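You operate a simulated robot arm through the tools that you are given. There is no shell and no other tool. Be economical: measure what you need, move in short steps, check, and stop when the job is done.

The job below is to be done with a simulated two-armed robot. You get a single attempt, and the scene is never put back.

JOB
Put the 4 mm gap gauge from the packing bench on the shelf under the test bench and the 10 mm gap gauge on top of the white sample roll there.

Only the result counts: the job must be done as asked and must still hold three seconds after the hand-in. Knocking over, shifting, dropping, spilling or breaking anything else fails it.

ROBOT AND FRAMES
Two 6-joint arms with two-finger parallel grippers on one trunk, on a base that drives. Base frame: it is fixed to the floor where the robot stands at the start and does not move with it; the origin is under the middle of the robot, x ahead of it, y to its left, z up. Readings come in mm, rad, newtons and seconds.
The left shoulder is at the start at [60, 187, 1222], the right one opposite. With the tool pointing down near the work surface each hand reaches from about 220 to 620 mm from the robot's upright axis, wherever it stands, measured 20 degrees to its own side. Places, roughly: shelf under the test bench [700, -3100, 200]. Payload 1.57 kg a hand.
The tool frame of a hand sits at the grasp point between the pads (the TCP): z along the fingers, y along the line on which they close. The tips reach 30 mm beyond it. The gripper opens to 110 mm. The fingers are 24 mm wide and 12 mm thick; the gripper's body (48 by 112 mm) begins 78 mm behind the TCP.
Orientation is told as [roll, pitch, yaw] about the base's x, y, z axes, in that order, counted from this pose: with the fingers straight down and closing along the base's y, the tool's x points along the base's -x, its y along +y and its z along -z.

CONTROLS
- The arms move only by the tool move_arm. It takes "left_plan", "right_plan" or both (then of equal length, played together; a hand with none holds still); each is a list that holds one entry, the list of rows, each a list of 7 numbers: the turn, a rotation vector about the base's x, y, z in rad, then the shift along the base's x, y, z in mm, then the closure in counts, from 0 (fully open) to 255 (shut). In form: [[[wx, wy, wz, tx, ty, tz, grip], ...]]. A call has 1 to 20 rows; each row shifts and turns the commanded pose from where the row before left it. Rows are played at 5 a second. More than 50 mm and 0.15 rad between two rows, or a gripper value outside its range, and nothing of the call is played. Where a pose cannot be reached the arm comes as near as it can. A force on the tool above 40 N (or 10 N above the force at the start of the call, whichever is more), or a blocked arm, ends the call early, and 0.2 s more pass. The fingers move at their own pace (about 153 mm/s each) and stop on an object; they squeeze with about 37 N. The grip force told is the motor's: it shows also when the fingers shut on nothing. Time passes only in rows, and 0.2 s behind the last, so rows that do not move let the fingers close. It gives the time, the measured TCP pose, the force on the tool (base axes), the opening and the grip force at its end, in the units of the frame above (readings bear some noise), with the torque about the TCP (base axes, N m) and any sound that the robot's microphone picked up, and new pictures: "pictures" is both (left out), scene, wrist or none (wrist: the cameras of the hands that moved).
- Cameras (640 x 400 px; columns grow to the right, rows downward): "scene" is now at [-0, -12.7, 1756]; the picture's right is [-0.26, -0.97, 0.00], its down [-0.79, 0.21, -0.57] and it looks along [0.55, -0.15, -0.82] (base axes); focal length 274 px, centre (320, 200). "left" rides on the left gripper at [70, -16, -141] in its tool frame; the picture's right is [0.23, 0.97, 0.00], its down [-0.86, 0.20, -0.48] and it looks along [-0.47, 0.11, 0.88] (tool axes); focal length 222 px, centre (320, 200). "right" rides on the right gripper at [70, 16, -141] in its tool frame; the picture's right is [-0.23, 0.97, 0.00], its down [-0.86, -0.20, -0.48] and it looks along [-0.47, -0.11, 0.88] (tool axes); focal length 222 px, centre (320, 200). There is no depth. A picture from a camera that has moved, and an enlarged one, comes with that camera's place and axes in the base frame and with its lens. The place of the scene camera against the robot may be out by one fixed shift of up to 12 mm in any direction.
- move_column(by): slides the trunk up (or, below 0, down) by that many mm; the arms and the scene camera ride with it, the base frame stays. It gives what a move gives, with no picture.
- steer(legs): drives the robot by 1 to 6 legs, each [ahead, left, turn to the left] in mm, mm and rad, along the robot's own axes; the way and the turn of a leg run together, so that a leg with both is an arc; at most 1500 mm and 3.142 rad a leg. The arms and the cameras ride along, it lands a little off, and it stops where it bumps. It gives what a move gives, and a new picture of the scene camera.
- turn_head(pan, tilt): turns the head with the scene camera to pan (to the left, within 1.501 rad either way) and tilt (down, from -0.506 to 1.204), counted from straight ahead of the robot. It gives what a move gives, and a new picture of the scene camera.
- inspect(camera, box): a new picture of the part [left, top, right, bottom] of that camera's present view, enlarged. The clock stands still meanwhile.
- job_done(): hands the job in; it is judged then, once.

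Go step by step. Nothing tells you exact positions but the pictures and the camera data: compare them with the known pose of the tool, close in by small moves and look again before you grip or let go. The budget is 120 turns and 260 pictures, counting those below and the enlarged ones. Unless the task says otherwise, let go and move clear before handing in, and close with one line.

The tools are called after ">>>" as a command line: name --argument value ..., lists and objects as JSON in quotes. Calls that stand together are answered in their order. move_arm: Moves the arms, as the interface text tells. Its arguments: {"type":"object","properties":{"left_plan":{"type":"array","items":{"type":"array","items":{"type":"array","items":{"type":"number"}}}},"right_plan":{"type":"array","items":{"type":"array","items":{"type":"array","items":{"type":"number"}}}},"pictures":{"type":"string","enum":["both","scene","wrist","none"]}},"required":[]} The other tools are called the same way: move_column (by) slides the trunk up or down; steer (legs) drives the base; turn_head (pan, tilt) turns the head that bears the scene camera; inspect (camera, box) takes an enlarged picture of a part of a camera's view; job_done () hands the job in.

At the start:

```text
t: 0.0
left_tcp_pos: [401.4, 67.3, 1166.9]
left_orientation: [-0.001, 0.001, 0.0]
left_force: [-0.3, 0.0, -0.2]
left_ft_torque: [0.01, 0.0, 0.01]
left_gripper_width: 110.2
left_grasp_force: 0.1
right_tcp_pos: [373.9, -294.3, 1201.0]
right_orientation: [0.001, 0.001, 0.0]
right_force: [-0.3, -0.3, 0.6]
right_ft_torque: [0.0, 0.02, 0.0]
right_gripper_width: 110.0
right_grasp_force: 0.1
trunk travel left (down, up): [-850.0, 140.0]
robot x, y, heading: [2.4, 2.5, -0.002]
head pan, tilt: [-0.264, 0.962]
```

scene: 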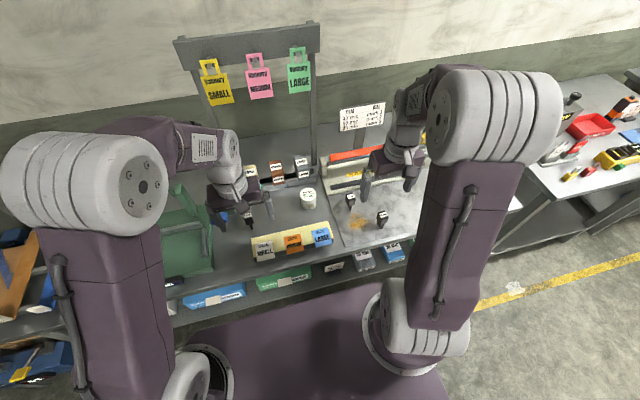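
right: 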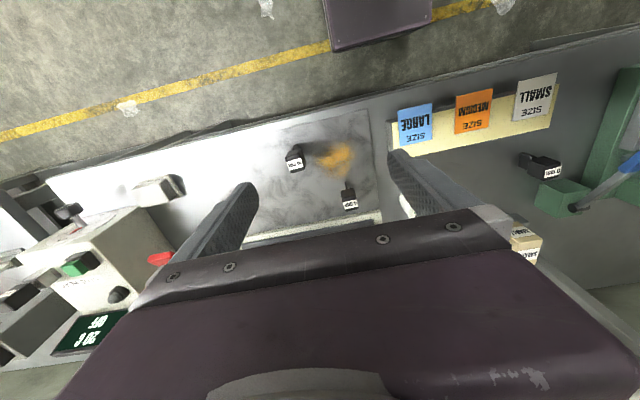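
left: 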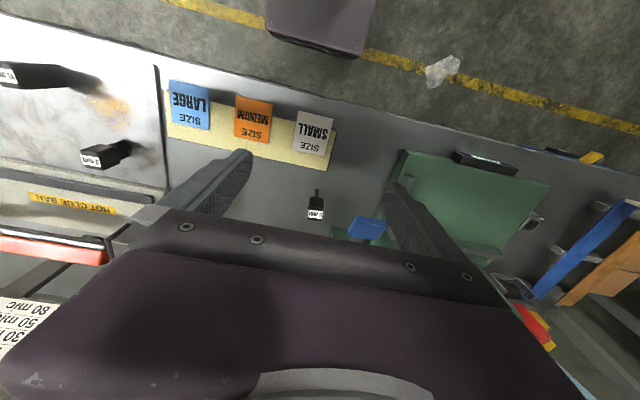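

I see a packing bench ahead with several small black gauges bearing white labels. I'll enlarge the views to read the labels.

>>> inspect --camera "scene" --box '[200, 140, 440, 290]'

>>> inspect --camera "right" --box '[260, 110, 420, 230]'

>>> inspect --camera "right" --box '[480, 120, 640, 270]'

>>> inspect --camera "left" --box '[0, 50, 360, 260]'

```text
2.67 times, centred on (320, 215) of scene
camera zoom: at [0.0, -12.7, 1756.0], right [-0.26, -0.97, 0.0], down [-0.79, 0.21, -0.57], along [0.55, -0.15, -0.82], focal length 730 px, centre (320, 160)
```

zoom: 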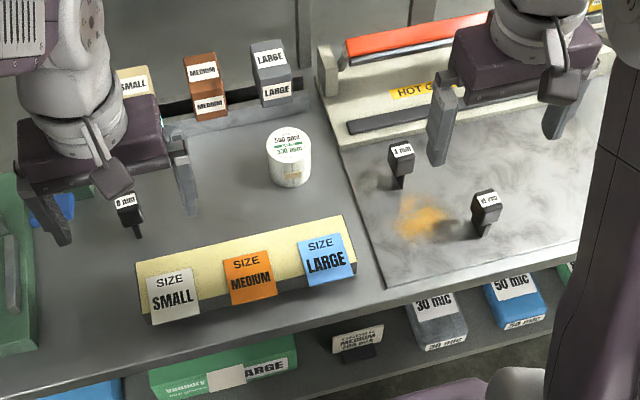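

```text
3.33 times, centred on (340, 170) of right
camera zoom: at [304.7, -278.1, 1341.7], right [0.23, 0.97, 0.0], down [0.86, -0.2, 0.48], along [0.47, -0.11, -0.88], focal length 740 px, centre (253, 300)
```

zoom: 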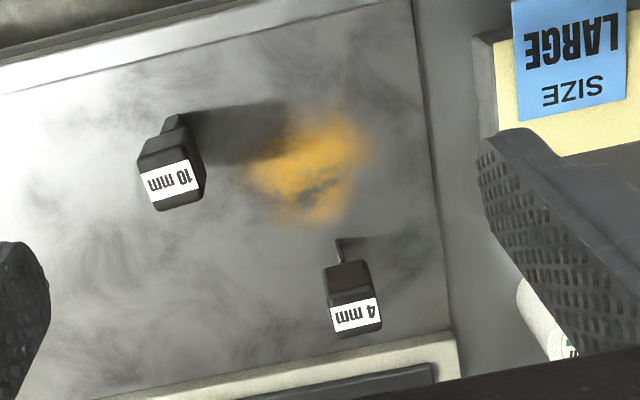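

```text
2.67 times, centred on (560, 195) of right
camera zoom: at [304.7, -278.1, 1341.7], right [0.23, 0.97, 0.0], down [0.86, -0.2, 0.48], along [0.47, -0.11, -0.88], focal length 592 px, centre (-320, 213)
```

zoom: 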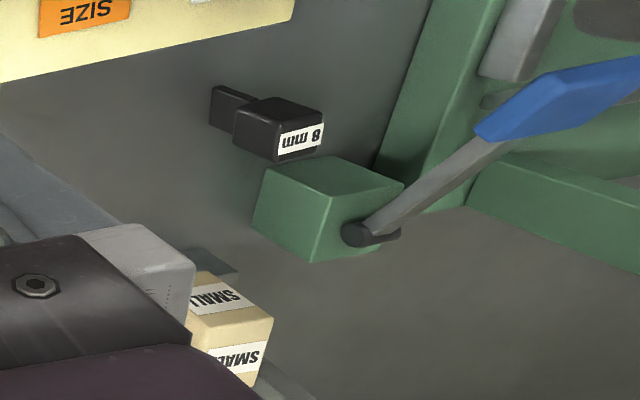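

```text
1.78 times, centred on (180, 155) of left
camera zoom: at [329.8, 50.8, 1307.8], right [-0.23, 0.97, 0.0], down [0.86, 0.2, 0.48], along [0.47, 0.11, -0.88], focal length 395 px, centre (569, 280)
```

zoom: 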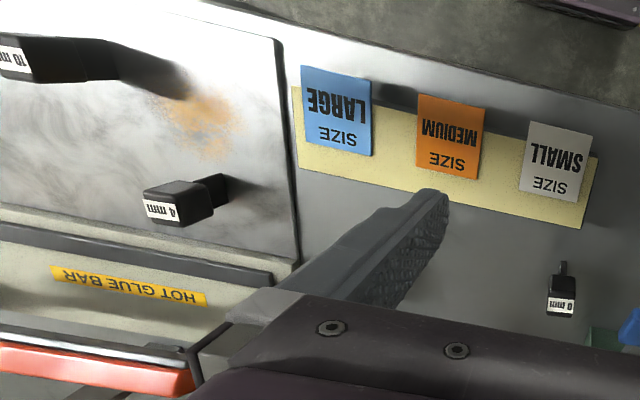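

The 4 mm gauge top is near (524,-270,970) and the 10 mm near (422,-351,970), both standing on their blades. Next I look toward the test bench before choosing grips.

>>> turn_head --pan -1.4 --tilt 0.35

>>> inspect --camera "scene" --box '[0, 0, 640, 400]'

```text
t: 1.4
left_tcp_pos: [400.8, 68.2, 1167.4]
left_orientation: [-0.001, 0.0, 0.0]
left_force: [0.6, 0.3, -0.6]
left_ft_torque: [-0.01, 0.01, 0.02]
left_gripper_width: 109.7
left_grasp_force: 0.1
right_tcp_pos: [374.6, -293.4, 1200.4]
right_orientation: [-0.001, 0.0, -0.001]
right_force: [0.7, -0.7, 0.3]
right_ft_torque: [0.0, -0.01, 0.0]
right_gripper_width: 110.1
right_grasp_force: 0.0
trunk travel left (down, up): [-850.0, 140.0]
robot x, y, heading: [5.0, 0.5, 0.001]
head pan, tilt: [-1.4, 0.351]
camera scene: at [-53.5, -85.6, 1808.1], right [-0.99, -0.17, 0.0], down [-0.06, 0.34, -0.94], along [0.16, -0.93, -0.34], focal length 274 px, centre (320, 200)
```

scene: 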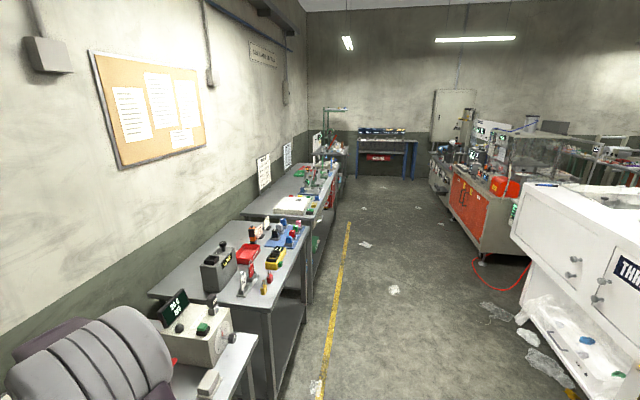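

```text
1.00 times, centred on (320, 200) of scene (not enlarged: the box is as wide or as high as the picture)
camera zoom: at [-53.5, -85.6, 1808.1], right [-0.99, -0.17, 0.0], down [-0.06, 0.34, -0.94], along [0.16, -0.93, -0.34], focal length 274 px, centre (320, 200)
```

zoom: 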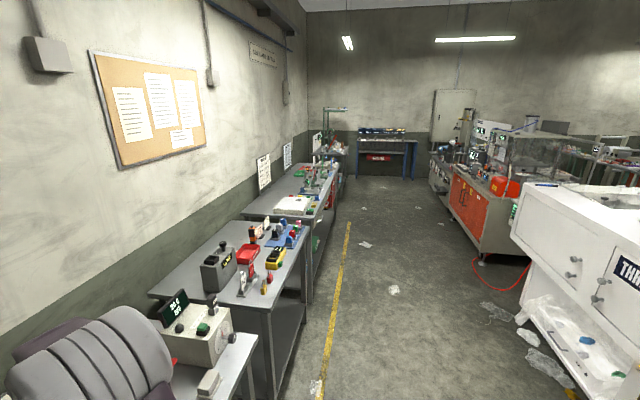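

The second bench along appears to be the test bench. I'll back off, drive there and look before choosing how to grip.

>>> steer --legs '[[-450, 0, 0], [0, -1500, 0], [0, -1450, 0]]'

>>> turn_head --pan 0.0 --tilt 0.7

```text
t: 18.0
left_tcp_pos: [-43.2, -2901.8, 1166.6]
left_orientation: [0.0, 0.001, -0.011]
left_force: [-0.2, 0.4, 0.9]
left_ft_torque: [0.03, -0.02, 0.0]
left_gripper_width: 109.8
left_grasp_force: 0.1
right_tcp_pos: [-74.3, -3263.1, 1201.5]
right_orientation: [0.001, -0.001, -0.012]
right_force: [-0.2, -0.6, -0.7]
right_ft_torque: [0.03, -0.01, 0.03]
right_gripper_width: 110.1
right_grasp_force: 0.0
trunk travel left (down, up): [-850.0, 140.0]
robot x, y, heading: [-450.5, -2961.5, -0.007]
head pan, tilt: [-1.4, 0.351]
camera scene: at [-499.6, -3048.5, 1808.1], right [-0.99, -0.16, 0.0], down [-0.05, 0.34, -0.94], along [0.15, -0.93, -0.34], focal length 274 px, centre (320, 200)
```

scene: 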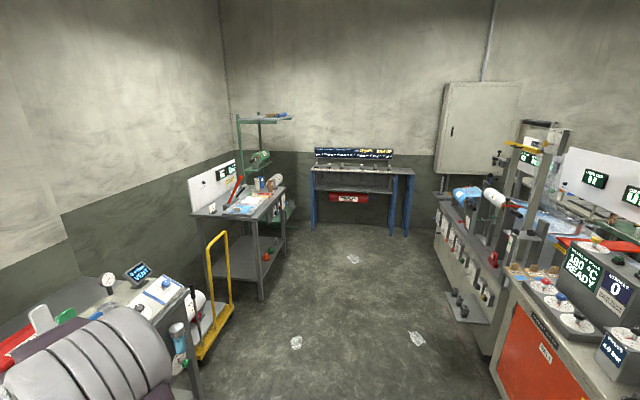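

```text
t: 19.5
left_tcp_pos: [-43.3, -2902.1, 1167.1]
left_orientation: [0.002, 0.0, -0.013]
left_force: [-0.2, 0.0, 0.1]
left_ft_torque: [-0.01, 0.01, 0.0]
left_gripper_width: 110.0
left_grasp_force: 0.1
right_tcp_pos: [-74.2, -3262.2, 1199.9]
right_orientation: [0.001, 0.0, -0.013]
right_force: [0.0, -0.3, -0.3]
right_ft_torque: [0.03, 0.0, 0.0]
right_gripper_width: 110.0
right_grasp_force: 0.1
trunk travel left (down, up): [-850.0, 140.0]
robot x, y, heading: [-446.8, -2964.3, -0.013]
head pan, tilt: [0.0, 0.7]
camera scene: at [-429.4, -2958.6, 1776.7], right [-0.01, -1.0, 0.0], down [-0.64, 0.01, -0.77], along [0.76, -0.01, -0.64], focal length 274 px, centre (320, 200)
```

scene: 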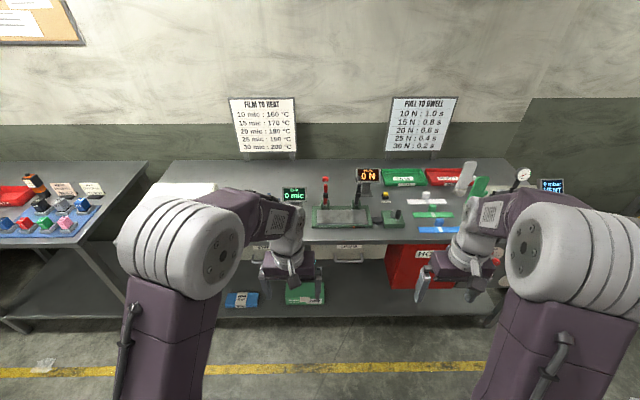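

The test bench is in front. I lower the trunk to look under it.

>>> move_column --by -700

>>> turn_head --pan 0.0 --tilt 0.55

```text
refused: -700 is not a number from -400 to 400
```

```text
t: 20.2
left_tcp_pos: [-44.6, -2902.6, 1167.9]
left_orientation: [-0.001, 0.0, -0.012]
left_force: [-0.7, -0.4, -0.1]
left_ft_torque: [-0.04, -0.01, -0.02]
left_gripper_width: 110.1
left_grasp_force: 0.0
right_tcp_pos: [-75.0, -3263.6, 1201.0]
right_orientation: [0.0, 0.0, -0.012]
right_force: [-0.2, 1.1, -0.7]
right_ft_torque: [-0.01, -0.01, 0.02]
right_gripper_width: 110.0
right_grasp_force: 0.1
trunk travel left (down, up): [-850.0, 140.0]
robot x, y, heading: [-447.2, -2964.6, -0.01]
head pan, tilt: [0.0, 0.55]
camera scene: at [-424.5, -2958.5, 1789.8], right [-0.01, -1.0, 0.0], down [-0.52, 0.01, -0.85], along [0.85, -0.01, -0.52], focal length 274 px, centre (320, 200)
```

scene: 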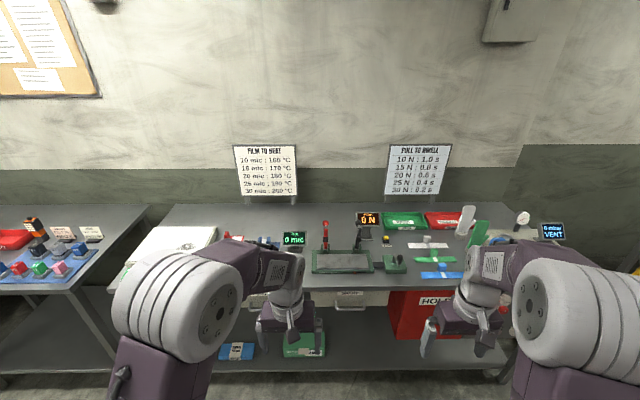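

>>> move_column --by -400

>>> move_column --by -350

>>> turn_head --pan 0.0 --tilt 0.35

```text
t: 24.1
left_tcp_pos: [-43.8, -2902.1, 766.9]
left_orientation: [-0.001, 0.001, -0.012]
left_force: [-0.2, -0.4, 0.3]
left_ft_torque: [0.01, -0.02, 0.03]
left_gripper_width: 110.1
left_grasp_force: 0.1
right_tcp_pos: [-74.9, -3261.8, 800.3]
right_orientation: [0.0, -0.001, -0.011]
right_force: [0.3, 0.1, 0.2]
right_ft_torque: [-0.02, 0.0, 0.05]
right_gripper_width: 110.2
right_grasp_force: 0.1
trunk travel left (down, up): [-450.0, 540.0]
robot x, y, heading: [-445.0, -2964.9, -0.013]
head pan, tilt: [0.0, 0.55]
```

```text
t: 27.5
left_tcp_pos: [-43.7, -2901.8, 417.6]
left_orientation: [-0.001, -0.001, -0.012]
left_force: [0.2, 0.1, 0.3]
left_ft_torque: [0.03, -0.01, 0.01]
left_gripper_width: 110.2
left_grasp_force: 0.1
right_tcp_pos: [-74.2, -3262.2, 450.8]
right_orientation: [0.001, -0.001, -0.013]
right_force: [0.1, -0.2, 0.7]
right_ft_torque: [0.0, 0.0, 0.02]
right_gripper_width: 109.9
right_grasp_force: 0.0
trunk travel left (down, up): [-100.0, 890.0]
robot x, y, heading: [-446.4, -2964.7, -0.011]
head pan, tilt: [0.0, 0.55]
```

```text
t: 28.2
left_tcp_pos: [-44.1, -2901.3, 418.5]
left_orientation: [0.0, 0.0, -0.012]
left_force: [-0.5, -0.2, -0.2]
left_ft_torque: [-0.03, -0.01, 0.02]
left_gripper_width: 110.3
left_grasp_force: 0.0
right_tcp_pos: [-74.7, -3262.4, 449.6]
right_orientation: [0.001, 0.002, -0.013]
right_force: [-0.1, -0.7, -0.6]
right_ft_torque: [0.01, -0.06, 0.0]
right_gripper_width: 110.2
right_grasp_force: 0.0
trunk travel left (down, up): [-100.0, 890.0]
robot x, y, heading: [-445.0, -2967.4, -0.011]
head pan, tilt: [0.0, 0.351]
camera scene: at [-421.3, -2958.5, 1058.0], right [-0.01, -1.0, 0.0], down [-0.34, 0.0, -0.94], along [0.94, -0.01, -0.34], focal length 274 px, centre (320, 200)
```

scene: 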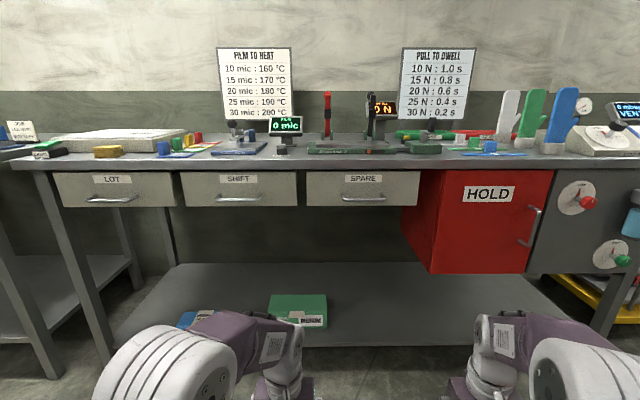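

>>> inspect --camera "scene" --box '[400, 70, 640, 220]'

>>> inspect --camera "scene" --box '[130, 240, 450, 400]'

>>> inspect --camera "scene" --box '[30, 90, 270, 240]'

>>> turn_head --pan -0.6 --tilt 0.5

```text
2.67 times, centred on (520, 145) of scene
camera zoom: at [-421.3, -2958.5, 1058.0], right [-0.01, -1.0, 0.0], down [-0.34, 0.0, -0.94], along [0.94, -0.01, -0.34], focal length 730 px, centre (-213, 347)
```

zoom: 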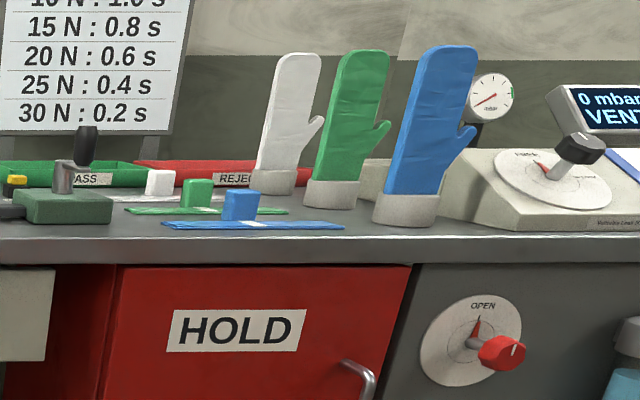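

```text
2.00 times, centred on (290, 320) of scene
camera zoom: at [-421.3, -2958.5, 1058.0], right [-0.01, -1.0, 0.0], down [-0.34, 0.0, -0.94], along [0.94, -0.01, -0.34], focal length 548 px, centre (380, -40)
```

zoom: 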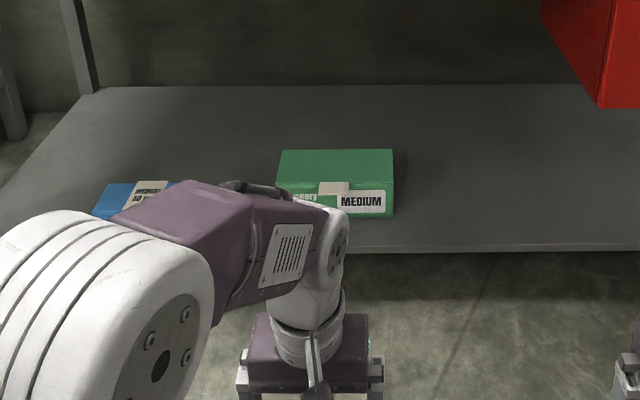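

```text
2.67 times, centred on (150, 165) of scene
camera zoom: at [-421.3, -2958.5, 1058.0], right [-0.01, -1.0, 0.0], down [-0.34, 0.0, -0.94], along [0.94, -0.01, -0.34], focal length 730 px, centre (773, 293)
```

zoom: 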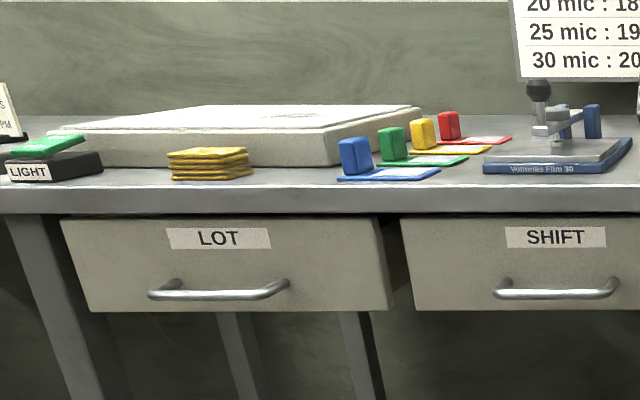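

```text
t: 29.2
left_tcp_pos: [-44.1, -2901.6, 417.2]
left_orientation: [0.0, 0.0, -0.013]
left_force: [0.5, -1.6, 0.2]
left_ft_torque: [0.01, 0.01, -0.01]
left_gripper_width: 109.8
left_grasp_force: 0.0
right_tcp_pos: [-73.9, -3262.8, 450.5]
right_orientation: [0.0, 0.0, -0.011]
right_force: [-0.6, -0.8, 0.2]
right_ft_torque: [-0.04, -0.03, -0.02]
right_gripper_width: 110.1
right_grasp_force: 0.1
trunk travel left (down, up): [-100.0, 890.0]
robot x, y, heading: [-444.8, -2964.8, -0.018]
head pan, tilt: [-0.6, 0.499]
camera scene: at [-439.9, -3009.6, 1044.4], right [-0.57, -0.82, 0.0], down [-0.39, 0.27, -0.88], along [0.72, -0.5, -0.48], focal length 274 px, centre (320, 200)
```

scene: 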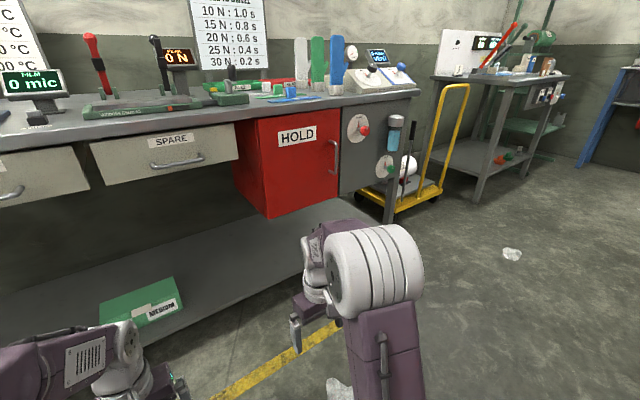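

>>> inspect --camera "scene" --box '[340, 30, 580, 230]'

>>> turn_head --pan 0.6 --tilt 0.5

```text
2.00 times, centred on (460, 130) of scene
camera zoom: at [-439.9, -3009.6, 1044.4], right [-0.57, -0.82, 0.0], down [-0.39, 0.27, -0.88], along [0.72, -0.5, -0.48], focal length 548 px, centre (40, 340)
```

zoom: 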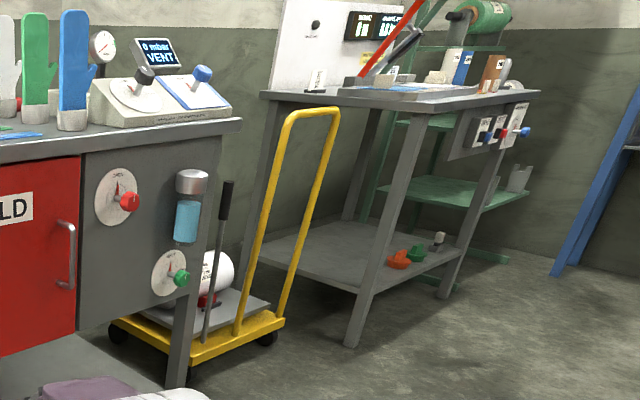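

```text
t: 30.6
left_tcp_pos: [-43.6, -2901.9, 417.3]
left_orientation: [0.001, 0.0, -0.013]
left_force: [0.5, 0.4, 0.0]
left_ft_torque: [0.0, 0.0, 0.0]
left_gripper_width: 110.1
left_grasp_force: 0.1
right_tcp_pos: [-74.6, -3263.2, 451.3]
right_orientation: [-0.001, 0.001, -0.013]
right_force: [-0.5, 0.5, -0.2]
right_ft_torque: [0.0, 0.01, 0.04]
right_gripper_width: 110.0
right_grasp_force: 0.0
trunk travel left (down, up): [-100.0, 890.0]
robot x, y, heading: [-444.2, -2969.0, -0.011]
head pan, tilt: [0.6, 0.499]
camera scene: at [-438.6, -2906.9, 1044.4], right [0.55, -0.83, 0.0], down [-0.4, -0.27, -0.88], along [0.73, 0.49, -0.48], focal length 274 px, centre (320, 200)
```

scene: 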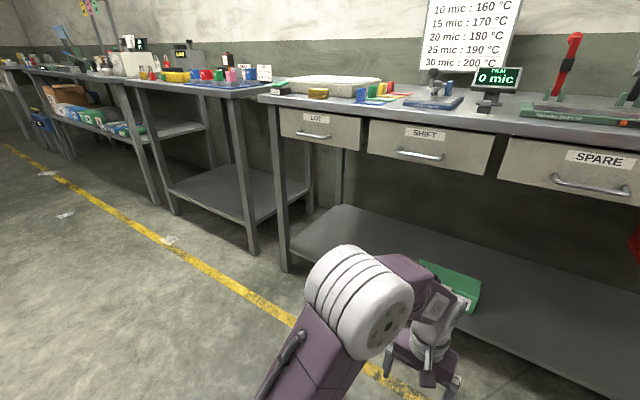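

No white roll is visible on the shelf so far; I'll raise the trunk and check the bench top and the trolley from above.

>>> move_column --by 400

>>> move_column --by 400

>>> turn_head --pan -0.7 --tilt 0.6

>>> inspect --camera "scene" --box '[160, 40, 440, 240]'

```text
t: 34.4
left_tcp_pos: [-43.9, -2902.4, 818.2]
left_orientation: [-0.001, 0.0, -0.012]
left_force: [0.5, 0.0, 0.5]
left_ft_torque: [-0.03, -0.01, 0.03]
left_gripper_width: 110.0
left_grasp_force: 0.0
right_tcp_pos: [-75.3, -3263.2, 849.0]
right_orientation: [-0.001, 0.001, -0.012]
right_force: [-0.2, -0.5, -0.3]
right_ft_torque: [0.01, 0.0, -0.03]
right_gripper_width: 110.1
right_grasp_force: 0.1
trunk travel left (down, up): [-500.0, 490.0]
robot x, y, heading: [-447.1, -2964.4, -0.015]
head pan, tilt: [0.6, 0.499]
```

```text
t: 38.3
left_tcp_pos: [-43.6, -2901.6, 1217.0]
left_orientation: [0.001, 0.001, -0.012]
left_force: [-1.0, 0.2, -0.3]
left_ft_torque: [0.01, -0.04, 0.0]
left_gripper_width: 110.1
left_grasp_force: 0.1
right_tcp_pos: [-74.4, -3262.9, 1249.7]
right_orientation: [-0.001, 0.001, -0.013]
right_force: [-0.5, 0.4, 0.9]
right_ft_torque: [0.01, -0.02, 0.02]
right_gripper_width: 109.9
right_grasp_force: 0.1
trunk travel left (down, up): [-900.0, 90.0]
robot x, y, heading: [-445.9, -2966.3, -0.013]
head pan, tilt: [0.6, 0.499]
```

```text
t: 39.7
left_tcp_pos: [-42.3, -2902.6, 1217.3]
left_orientation: [0.0, 0.0, -0.013]
left_force: [-0.5, -0.8, 0.3]
left_ft_torque: [-0.02, 0.0, 0.01]
left_gripper_width: 110.0
left_grasp_force: 0.0
right_tcp_pos: [-73.4, -3263.0, 1252.0]
right_orientation: [-0.002, -0.002, -0.013]
right_force: [0.3, 0.4, 0.1]
right_ft_torque: [0.01, -0.03, 0.0]
right_gripper_width: 110.0
right_grasp_force: 0.0
trunk travel left (down, up): [-900.0, 90.0]
robot x, y, heading: [-443.9, -2964.1, -0.014]
head pan, tilt: [-0.7, 0.6]
camera scene: at [-447.3, -3015.1, 1835.3], right [-0.65, -0.76, 0.0], down [-0.43, 0.37, -0.83], along [0.62, -0.54, -0.56], focal length 274 px, centre (320, 200)
```

scene: 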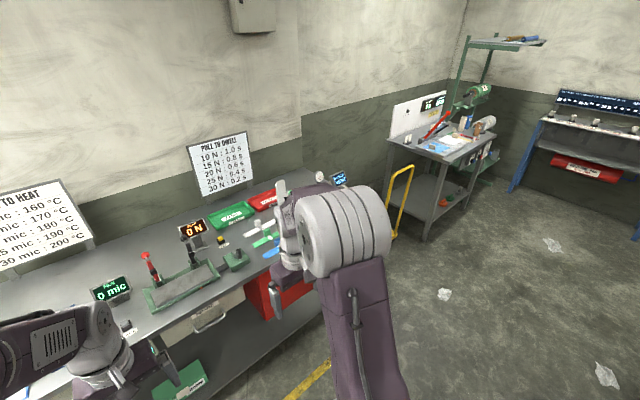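

```text
2.00 times, centred on (300, 140) of scene
camera zoom: at [-447.3, -3015.1, 1835.3], right [-0.65, -0.76, 0.0], down [-0.43, 0.37, -0.83], along [0.62, -0.54, -0.56], focal length 548 px, centre (360, 320)
```

zoom: 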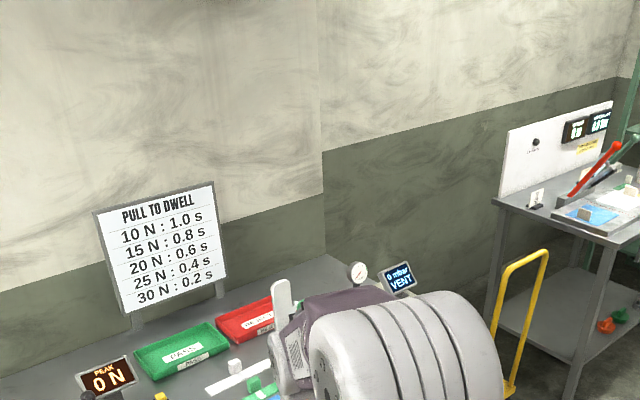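

No roll is on the test bench or its shelf; the only fitting one is the white roll on the packing bench, whose label I'll read. I drive back there.

>>> steer --legs '[[0, 1500, 0], [0, 1405, 0.014], [445, 0, 0]]'

>>> turn_head --pan 0.0 --tilt 0.9

>>> inspect --camera "scene" --box '[220, 60, 460, 210]'

```text
t: 56.0
left_tcp_pos: [440.0, 10.1, 1218.5]
left_orientation: [0.001, -0.002, 0.01]
left_force: [0.0, 0.0, -0.1]
left_ft_torque: [-0.03, -0.01, -0.01]
left_gripper_width: 109.8
left_grasp_force: 0.0
right_tcp_pos: [415.9, -351.3, 1251.8]
right_orientation: [-0.001, -0.002, 0.009]
right_force: [0.4, 0.1, 0.2]
right_ft_torque: [-0.02, 0.01, -0.01]
right_gripper_width: 110.0
right_grasp_force: 0.1
trunk travel left (down, up): [-900.0, 90.0]
robot x, y, heading: [44.1, -60.9, 0.01]
head pan, tilt: [-0.7, 0.6]
camera scene: at [37.9, -112.4, 1835.3], right [-0.64, -0.77, 0.0], down [-0.43, 0.36, -0.83], along [0.64, -0.53, -0.56], focal length 274 px, centre (320, 200)
```

scene: 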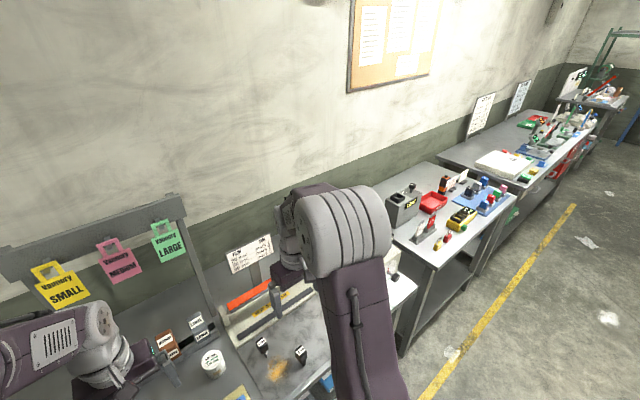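

```text
t: 57.1
left_tcp_pos: [441.8, 8.9, 1218.3]
left_orientation: [0.0, 0.001, 0.009]
left_force: [0.1, -0.3, -1.2]
left_ft_torque: [0.02, -0.02, 0.01]
left_gripper_width: 110.1
left_grasp_force: 0.0
right_tcp_pos: [418.5, -352.9, 1250.0]
right_orientation: [0.0, -0.001, 0.008]
right_force: [0.5, 0.3, 0.0]
right_ft_torque: [0.02, -0.01, 0.02]
right_gripper_width: 110.0
right_grasp_force: 0.1
trunk travel left (down, up): [-900.0, 90.0]
robot x, y, heading: [39.4, -59.9, 0.009]
head pan, tilt: [0.0, 0.901]
camera scene: at [47.9, -55.6, 1810.6], right [0.01, -1.0, 0.0], down [-0.78, -0.01, -0.62], along [0.62, 0.01, -0.78], focal length 274 px, centre (320, 200)
```

scene: 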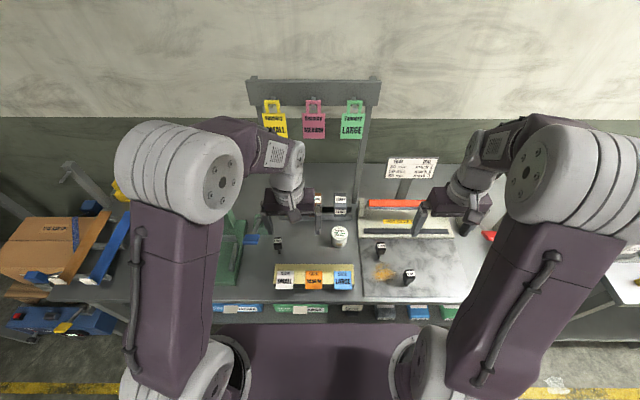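

```text
2.67 times, centred on (340, 135) of scene
camera zoom: at [47.9, -55.6, 1810.6], right [0.01, -1.0, 0.0], down [-0.78, -0.01, -0.62], along [0.62, 0.01, -0.78], focal length 730 px, centre (267, 373)
```

zoom: 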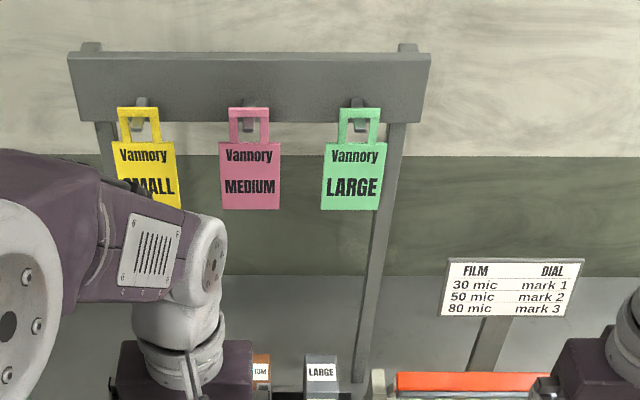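

>>> inspect --camera "scene" --box '[310, 215, 430, 295]'

>>> inspect --camera "right" --box '[200, 60, 440, 260]'

>>> inspect --camera "left" --box '[0, 40, 320, 260]'

```text
5.00 times, centred on (370, 255) of scene
camera zoom: at [47.9, -55.6, 1810.6], right [0.01, -1.0, 0.0], down [-0.78, -0.01, -0.62], along [0.62, 0.01, -0.78], focal length 1369 px, centre (70, -75)
```

zoom: 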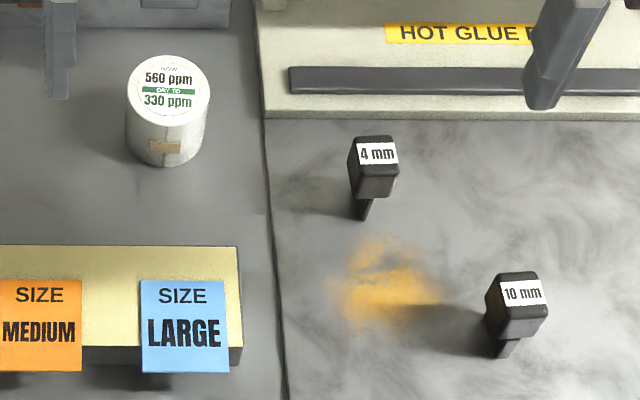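

```text
2.00 times, centred on (320, 160) of right
camera zoom: at [349.0, -337.1, 1391.7], right [0.22, 0.98, 0.0], down [0.86, -0.19, 0.48], along [0.47, -0.1, -0.88], focal length 444 px, centre (320, 280)
```

zoom: 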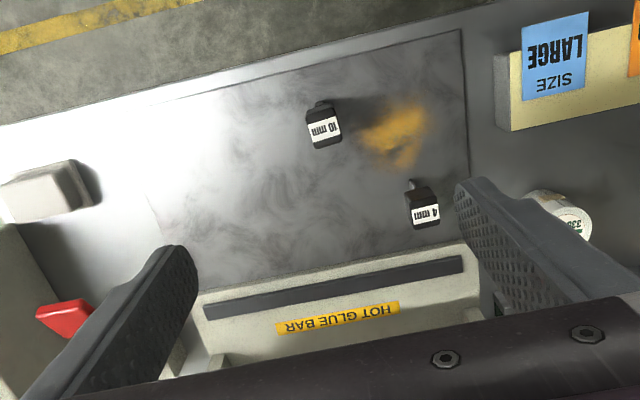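

```text
1.82 times, centred on (160, 150) of left
camera zoom: at [371.1, -7.9, 1357.8], right [-0.24, 0.97, 0.0], down [0.85, 0.21, 0.48], along [0.46, 0.11, -0.88], focal length 404 px, centre (611, 291)
```

zoom: 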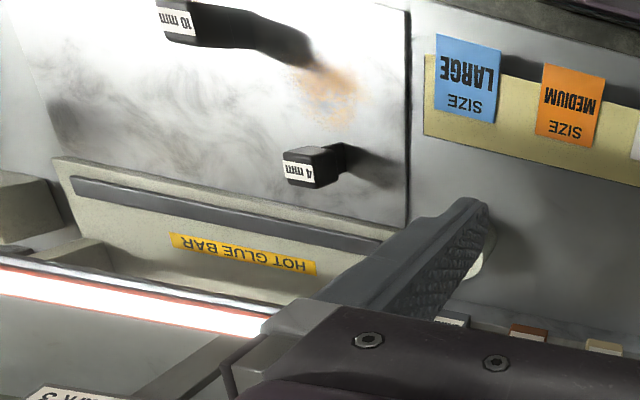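

>>> inspect --camera "scene" --box '[325, 220, 357, 252]'

>>> inspect --camera "right" --box '[420, 140, 510, 200]'

>>> turn_head --pan 0.5 --tilt 0.8

```text
12.50 times, centred on (341, 236) of scene
camera zoom: at [47.9, -55.6, 1810.6], right [0.01, -1.0, 0.0], down [-0.78, -0.01, -0.62], along [0.62, 0.01, -0.78], focal length 3424 px, centre (58, -250)
```

zoom: 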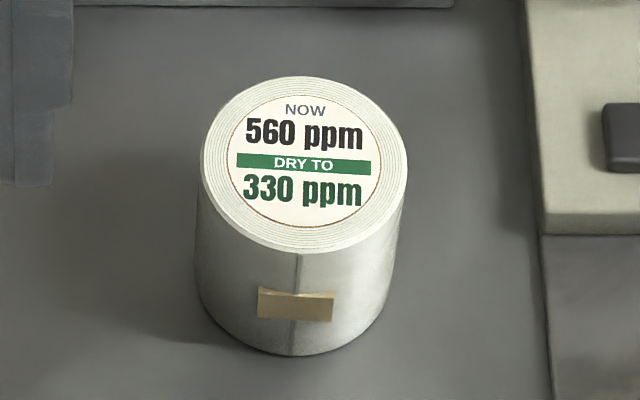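

```text
6.67 times, centred on (465, 170) of right
camera zoom: at [349.0, -337.1, 1391.7], right [0.22, 0.98, 0.0], down [0.86, -0.19, 0.48], along [0.47, -0.1, -0.88], focal length 1481 px, centre (-647, 400)
```

zoom: 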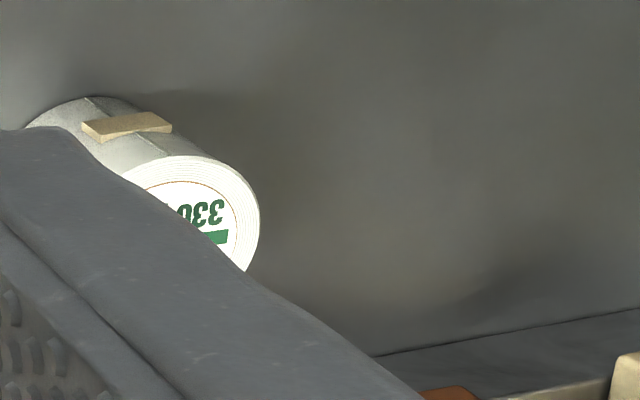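

```text
t: 58.0
left_tcp_pos: [441.7, 8.5, 1216.8]
left_orientation: [0.001, 0.0, 0.009]
left_force: [-0.3, -0.9, -0.8]
left_ft_torque: [0.0, 0.0, -0.01]
left_gripper_width: 110.0
left_grasp_force: 0.0
right_tcp_pos: [417.7, -351.0, 1250.1]
right_orientation: [-0.002, -0.002, 0.009]
right_force: [-0.1, -0.1, 0.0]
right_ft_torque: [-0.01, -0.01, 0.01]
right_gripper_width: 110.3
right_grasp_force: 0.1
trunk travel left (down, up): [-900.0, 90.0]
robot x, y, heading: [42.7, -61.7, 0.008]
head pan, tilt: [0.499, 0.799]
camera scene: at [43.0, -17.0, 1818.4], right [0.49, -0.87, 0.0], down [-0.63, -0.35, -0.7], along [0.61, 0.34, -0.72], focal length 274 px, centre (320, 200)
```

scene: 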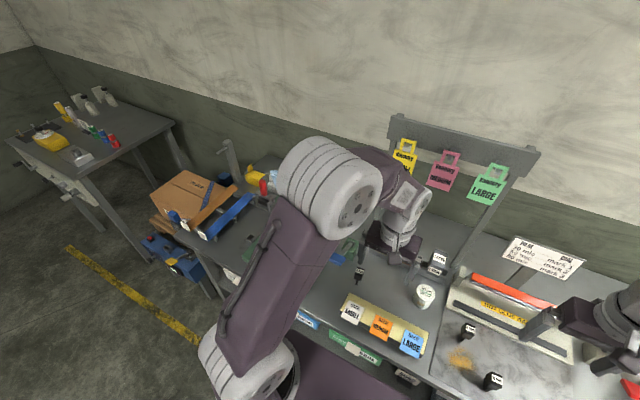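

The white roll with "NOW 560 / DRY TO 330 ppm" on the packing bench is the sample roll. I turn the right hand 90° so the fingers close along the blade's broad direction, and descend above the 10 mm gauge to look.

>>> move_arm --right_plan '[[[0, 0, 0.142, 0, 0, -12, 60], [0, 0, 0.142, 0, 0, -12, 60], [0, 0, 0.142, 0, 0, -12, 60], [0, 0, 0.142, 0, 0, -12, 60], [0, 0, 0.142, 0, 0, -12, 60], [0, 0, 0.142, 0, 0, -12, 60], [0, 0, 0.142, 0, 0, -12, 60], [0, 0, 0.142, 0, 0, -12, 60], [0, 0, 0.142, 0, 0, -12, 60], [0, 0, 0.142, 0, 0, -12, 60], [0, 0, 0.142, 0, 0, -12, 60], [0, 0, 0, 0, 0, 0, 60]]]' --pictures "both"

```text
t: 60.6
left_tcp_pos: [441.7, 10.2, 1217.3]
left_orientation: [0.0, 0.0, 0.01]
left_force: [-0.2, 0.1, 0.9]
left_ft_torque: [-0.02, -0.05, -0.01]
left_gripper_width: 110.1
left_grasp_force: 0.2
right_tcp_pos: [419.2, -351.4, 1119.4]
right_orientation: [-0.001, -0.002, 1.574]
right_force: [-0.6, 0.0, -0.3]
right_ft_torque: [-0.01, 0.03, 0.0]
right_gripper_width: 84.2
right_grasp_force: 0.0
trunk travel left (down, up): [-900.0, 90.0]
robot x, y, heading: [41.2, -64.9, 0.012]
head pan, tilt: [0.499, 0.799]
camera scene: at [42.9, -16.8, 1818.5], right [0.49, -0.87, 0.0], down [-0.63, -0.35, -0.7], along [0.61, 0.34, -0.72], focal length 274 px, centre (320, 200)
camera right: at [403.2, -422.2, 1259.9], right [-0.97, 0.22, 0.0], down [0.2, 0.86, 0.48], along [0.11, 0.47, -0.88], focal length 222 px, centre (320, 200)
```

scene: 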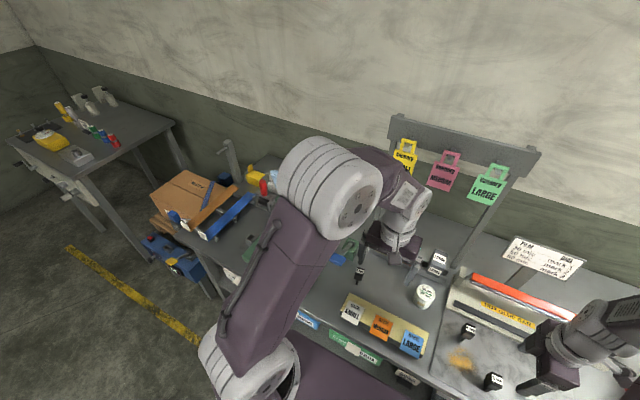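
right: 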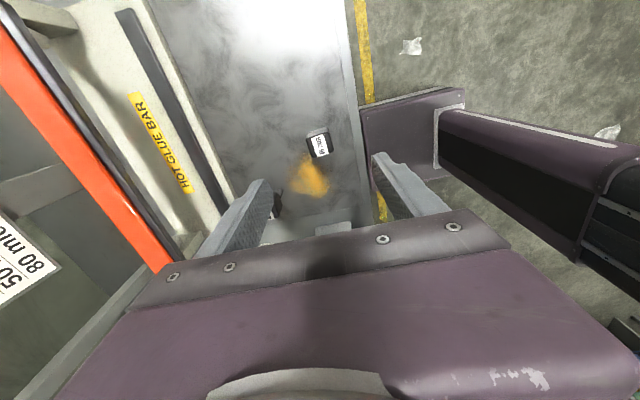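

>>> inspect --camera "right" --box '[260, 110, 380, 230]'

```text
3.33 times, centred on (320, 170) of right
camera zoom: at [403.2, -422.2, 1259.9], right [-0.97, 0.22, 0.0], down [0.2, 0.86, 0.48], along [0.11, 0.47, -0.88], focal length 740 px, centre (320, 300)
```

zoom: 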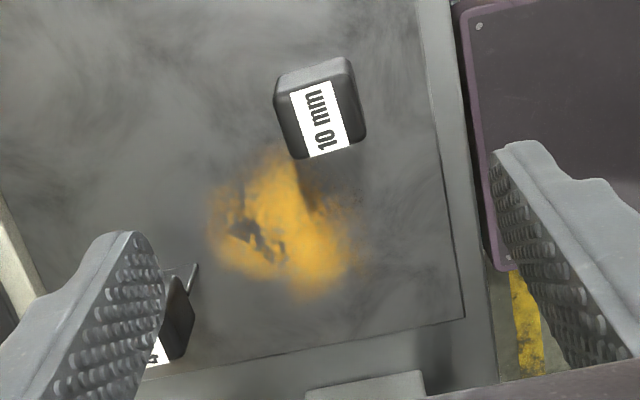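

The 10 mm gauge top is at about (421,-348,970), aligned with the base axes. I lower to just above it and check.

>>> move_arm --right_plan '[[[0, 0, 0, 1, 1.5, -40, 60], [0, 0, 0, 1, 1.5, -40, 60], [0, 0, 0, 0, 0, -30, 60], [0, 0, 0, 0, 0, 0, 60]]]' --pictures "wrist"

>>> turn_head --pan -0.3 --tilt 0.9

>>> inspect --camera "scene" --box '[280, 170, 440, 290]'

```text
t: 61.6
left_tcp_pos: [442.0, 10.7, 1217.1]
left_orientation: [0.0, 0.0, 0.007]
left_force: [0.7, 0.4, -0.2]
left_ft_torque: [-0.03, -0.01, -0.05]
left_gripper_width: 109.9
left_grasp_force: 0.1
right_tcp_pos: [421.1, -347.8, 1009.1]
right_orientation: [0.001, 0.0, 1.572]
right_force: [-0.2, 0.3, -0.7]
right_ft_torque: [-0.02, -0.02, -0.01]
right_gripper_width: 84.2
right_grasp_force: 0.0
trunk travel left (down, up): [-900.0, 90.0]
robot x, y, heading: [41.0, -63.2, 0.013]
head pan, tilt: [0.499, 0.799]
camera right: at [405.9, -418.9, 1149.9], right [-0.97, 0.23, 0.0], down [0.2, 0.86, 0.48], along [0.11, 0.47, -0.88], focal length 222 px, centre (320, 200)
```

right: 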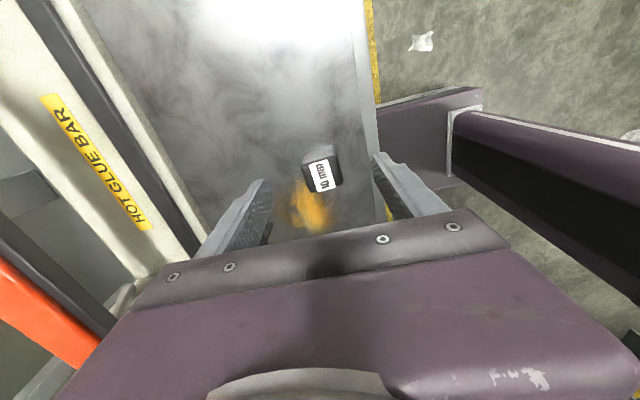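

```text
t: 62.8
left_tcp_pos: [441.9, 9.8, 1216.6]
left_orientation: [0.0, -0.002, 0.01]
left_force: [-0.8, 0.9, 0.2]
left_ft_torque: [-0.01, 0.02, 0.01]
left_gripper_width: 109.9
left_grasp_force: 0.1
right_tcp_pos: [422.1, -348.6, 1009.2]
right_orientation: [-0.001, 0.0, 1.573]
right_force: [0.8, -1.5, 0.2]
right_ft_torque: [-0.04, -0.01, -0.02]
right_gripper_width: 84.5
right_grasp_force: 0.1
trunk travel left (down, up): [-900.0, 90.0]
robot x, y, heading: [43.0, -59.3, 0.007]
head pan, tilt: [-0.3, 0.901]
camera scene: at [44.9, -77.6, 1810.5], right [-0.29, -0.96, 0.0], down [-0.75, 0.22, -0.62], along [0.6, -0.18, -0.78], focal length 274 px, centre (320, 200)
```

scene: 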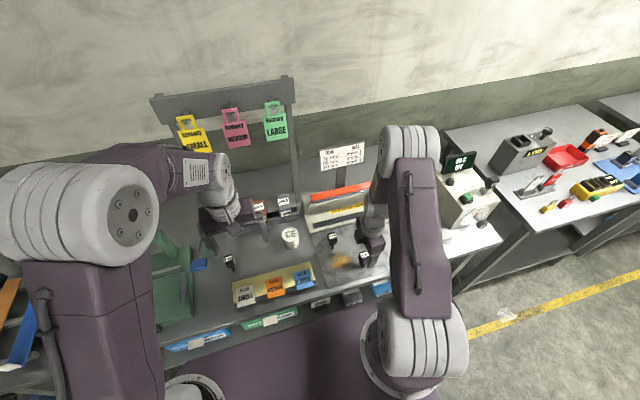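

```text
3.33 times, centred on (360, 230) of scene
camera zoom: at [44.9, -77.6, 1810.5], right [-0.29, -0.96, 0.0], down [-0.75, 0.22, -0.62], along [0.6, -0.18, -0.78], focal length 913 px, centre (187, 100)
```

zoom: 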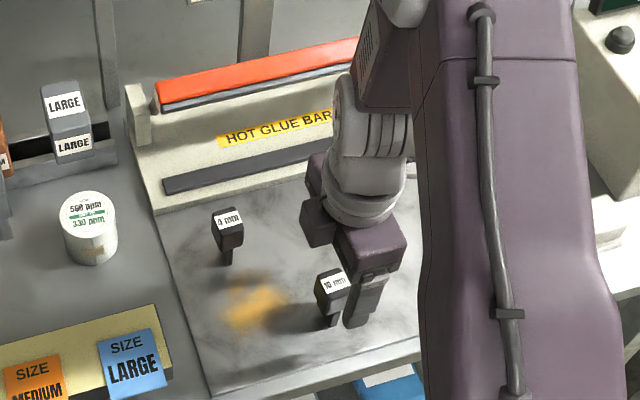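

>>> inspect --camera "right" --box '[270, 130, 370, 230]'

```text
4.00 times, centred on (320, 180) of right
camera zoom: at [406.0, -418.9, 1150.2], right [-0.97, 0.23, 0.0], down [0.2, 0.86, 0.48], along [0.11, 0.47, -0.88], focal length 888 px, centre (320, 280)
```

zoom: 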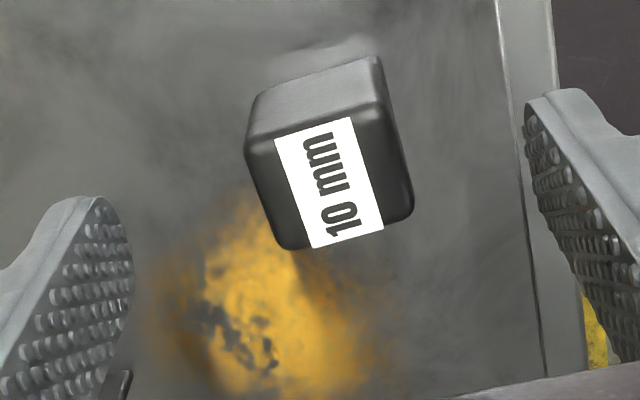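

>>> move_arm --right_plan '[[[0, 0, 0, -1, 2, -30, 60], [0, 0, 0, 0, 0, -29, 60], [0, 0, 0, 0, 0, 0, 60]]]' --pictures "wrist"

>>> inspect --camera "scene" --box '[320, 210, 400, 290]'

```text
t: 63.6
left_tcp_pos: [440.4, 9.8, 1217.0]
left_orientation: [0.0, -0.001, 0.009]
left_force: [0.0, 0.0, 0.3]
left_ft_torque: [-0.04, 0.0, 0.04]
left_gripper_width: 110.0
left_grasp_force: 0.0
right_tcp_pos: [419.6, -348.3, 950.1]
right_orientation: [-0.001, 0.0, 1.573]
right_force: [-0.2, 0.1, -0.6]
right_ft_torque: [0.03, -0.01, 0.0]
right_gripper_width: 84.0
right_grasp_force: 0.0
trunk travel left (down, up): [-900.0, 90.0]
robot x, y, heading: [44.5, -57.7, 0.01]
head pan, tilt: [-0.3, 0.901]
camera right: at [403.3, -418.3, 1090.8], right [-0.97, 0.23, 0.0], down [0.2, 0.86, 0.48], along [0.11, 0.47, -0.88], focal length 222 px, centre (320, 200)
```

right: 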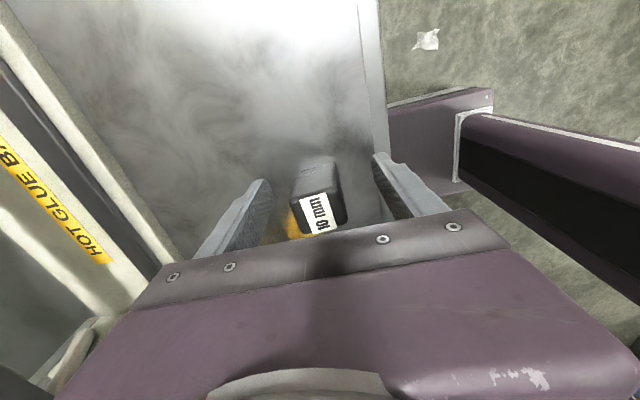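

```text
5.00 times, centred on (360, 250) of scene
camera zoom: at [44.3, -77.4, 1810.6], right [-0.29, -0.96, 0.0], down [-0.75, 0.22, -0.62], along [0.6, -0.18, -0.78], focal length 1369 px, centre (120, -50)
```

zoom: 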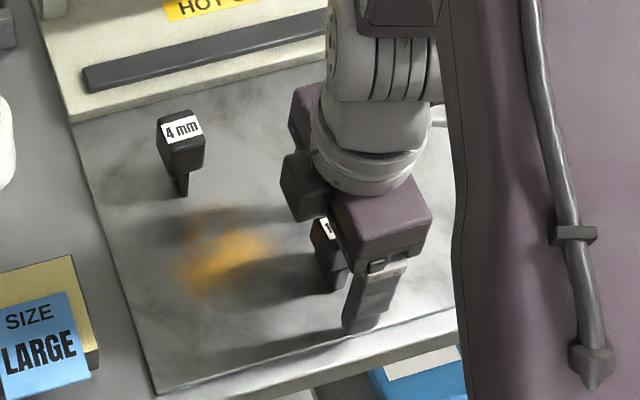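

>>> move_arm --right_plan '[[[0, 0, 0, 0.5, 2, 0, 140], [0, 0, 0, 0, 0, 0, 165], [0, 0, 0, 0, 0, 0, 175], [0, 0, 0, 0, 0, 0, 185], [0, 0, 0, 0, 0, 0, 200], [0, 0, 0, 0, 0, 0, 255], [0, 0, 0, 0, 0, 0, 255], [0, 0, 0, 0, 0, 0, 255]]]' --pictures "wrist"

>>> inspect --camera "right" --box '[240, 140, 400, 260]'

```text
t: 65.4
left_tcp_pos: [440.7, 10.4, 1216.7]
left_orientation: [0.0, 0.0, 0.009]
left_force: [0.2, -0.4, 0.2]
left_ft_torque: [0.0, -0.01, 0.01]
left_gripper_width: 110.0
left_grasp_force: 0.0
right_tcp_pos: [419.9, -345.3, 950.0]
right_orientation: [0.001, 0.002, 1.571]
right_force: [-0.1, 0.1, 2.4]
right_ft_torque: [-0.02, 0.02, 0.0]
right_gripper_width: 31.2
right_grasp_force: 36.6
trunk travel left (down, up): [-900.0, 90.0]
robot x, y, heading: [47.9, -63.2, 0.011]
head pan, tilt: [-0.3, 0.901]
camera right: at [404.1, -415.9, 1090.9], right [-0.97, 0.23, 0.0], down [0.2, 0.86, 0.48], along [0.11, 0.47, -0.88], focal length 222 px, centre (320, 200)
```

right: 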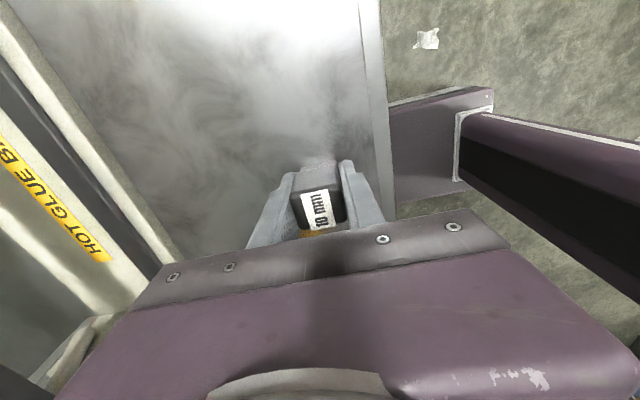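

```text
3.33 times, centred on (320, 200) of right
camera zoom: at [404.1, -415.9, 1090.9], right [-0.97, 0.23, 0.0], down [0.2, 0.86, 0.48], along [0.11, 0.47, -0.88], focal length 740 px, centre (320, 200)
```

zoom: 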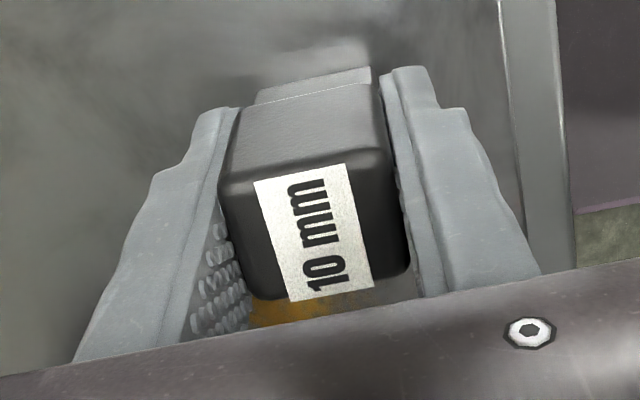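

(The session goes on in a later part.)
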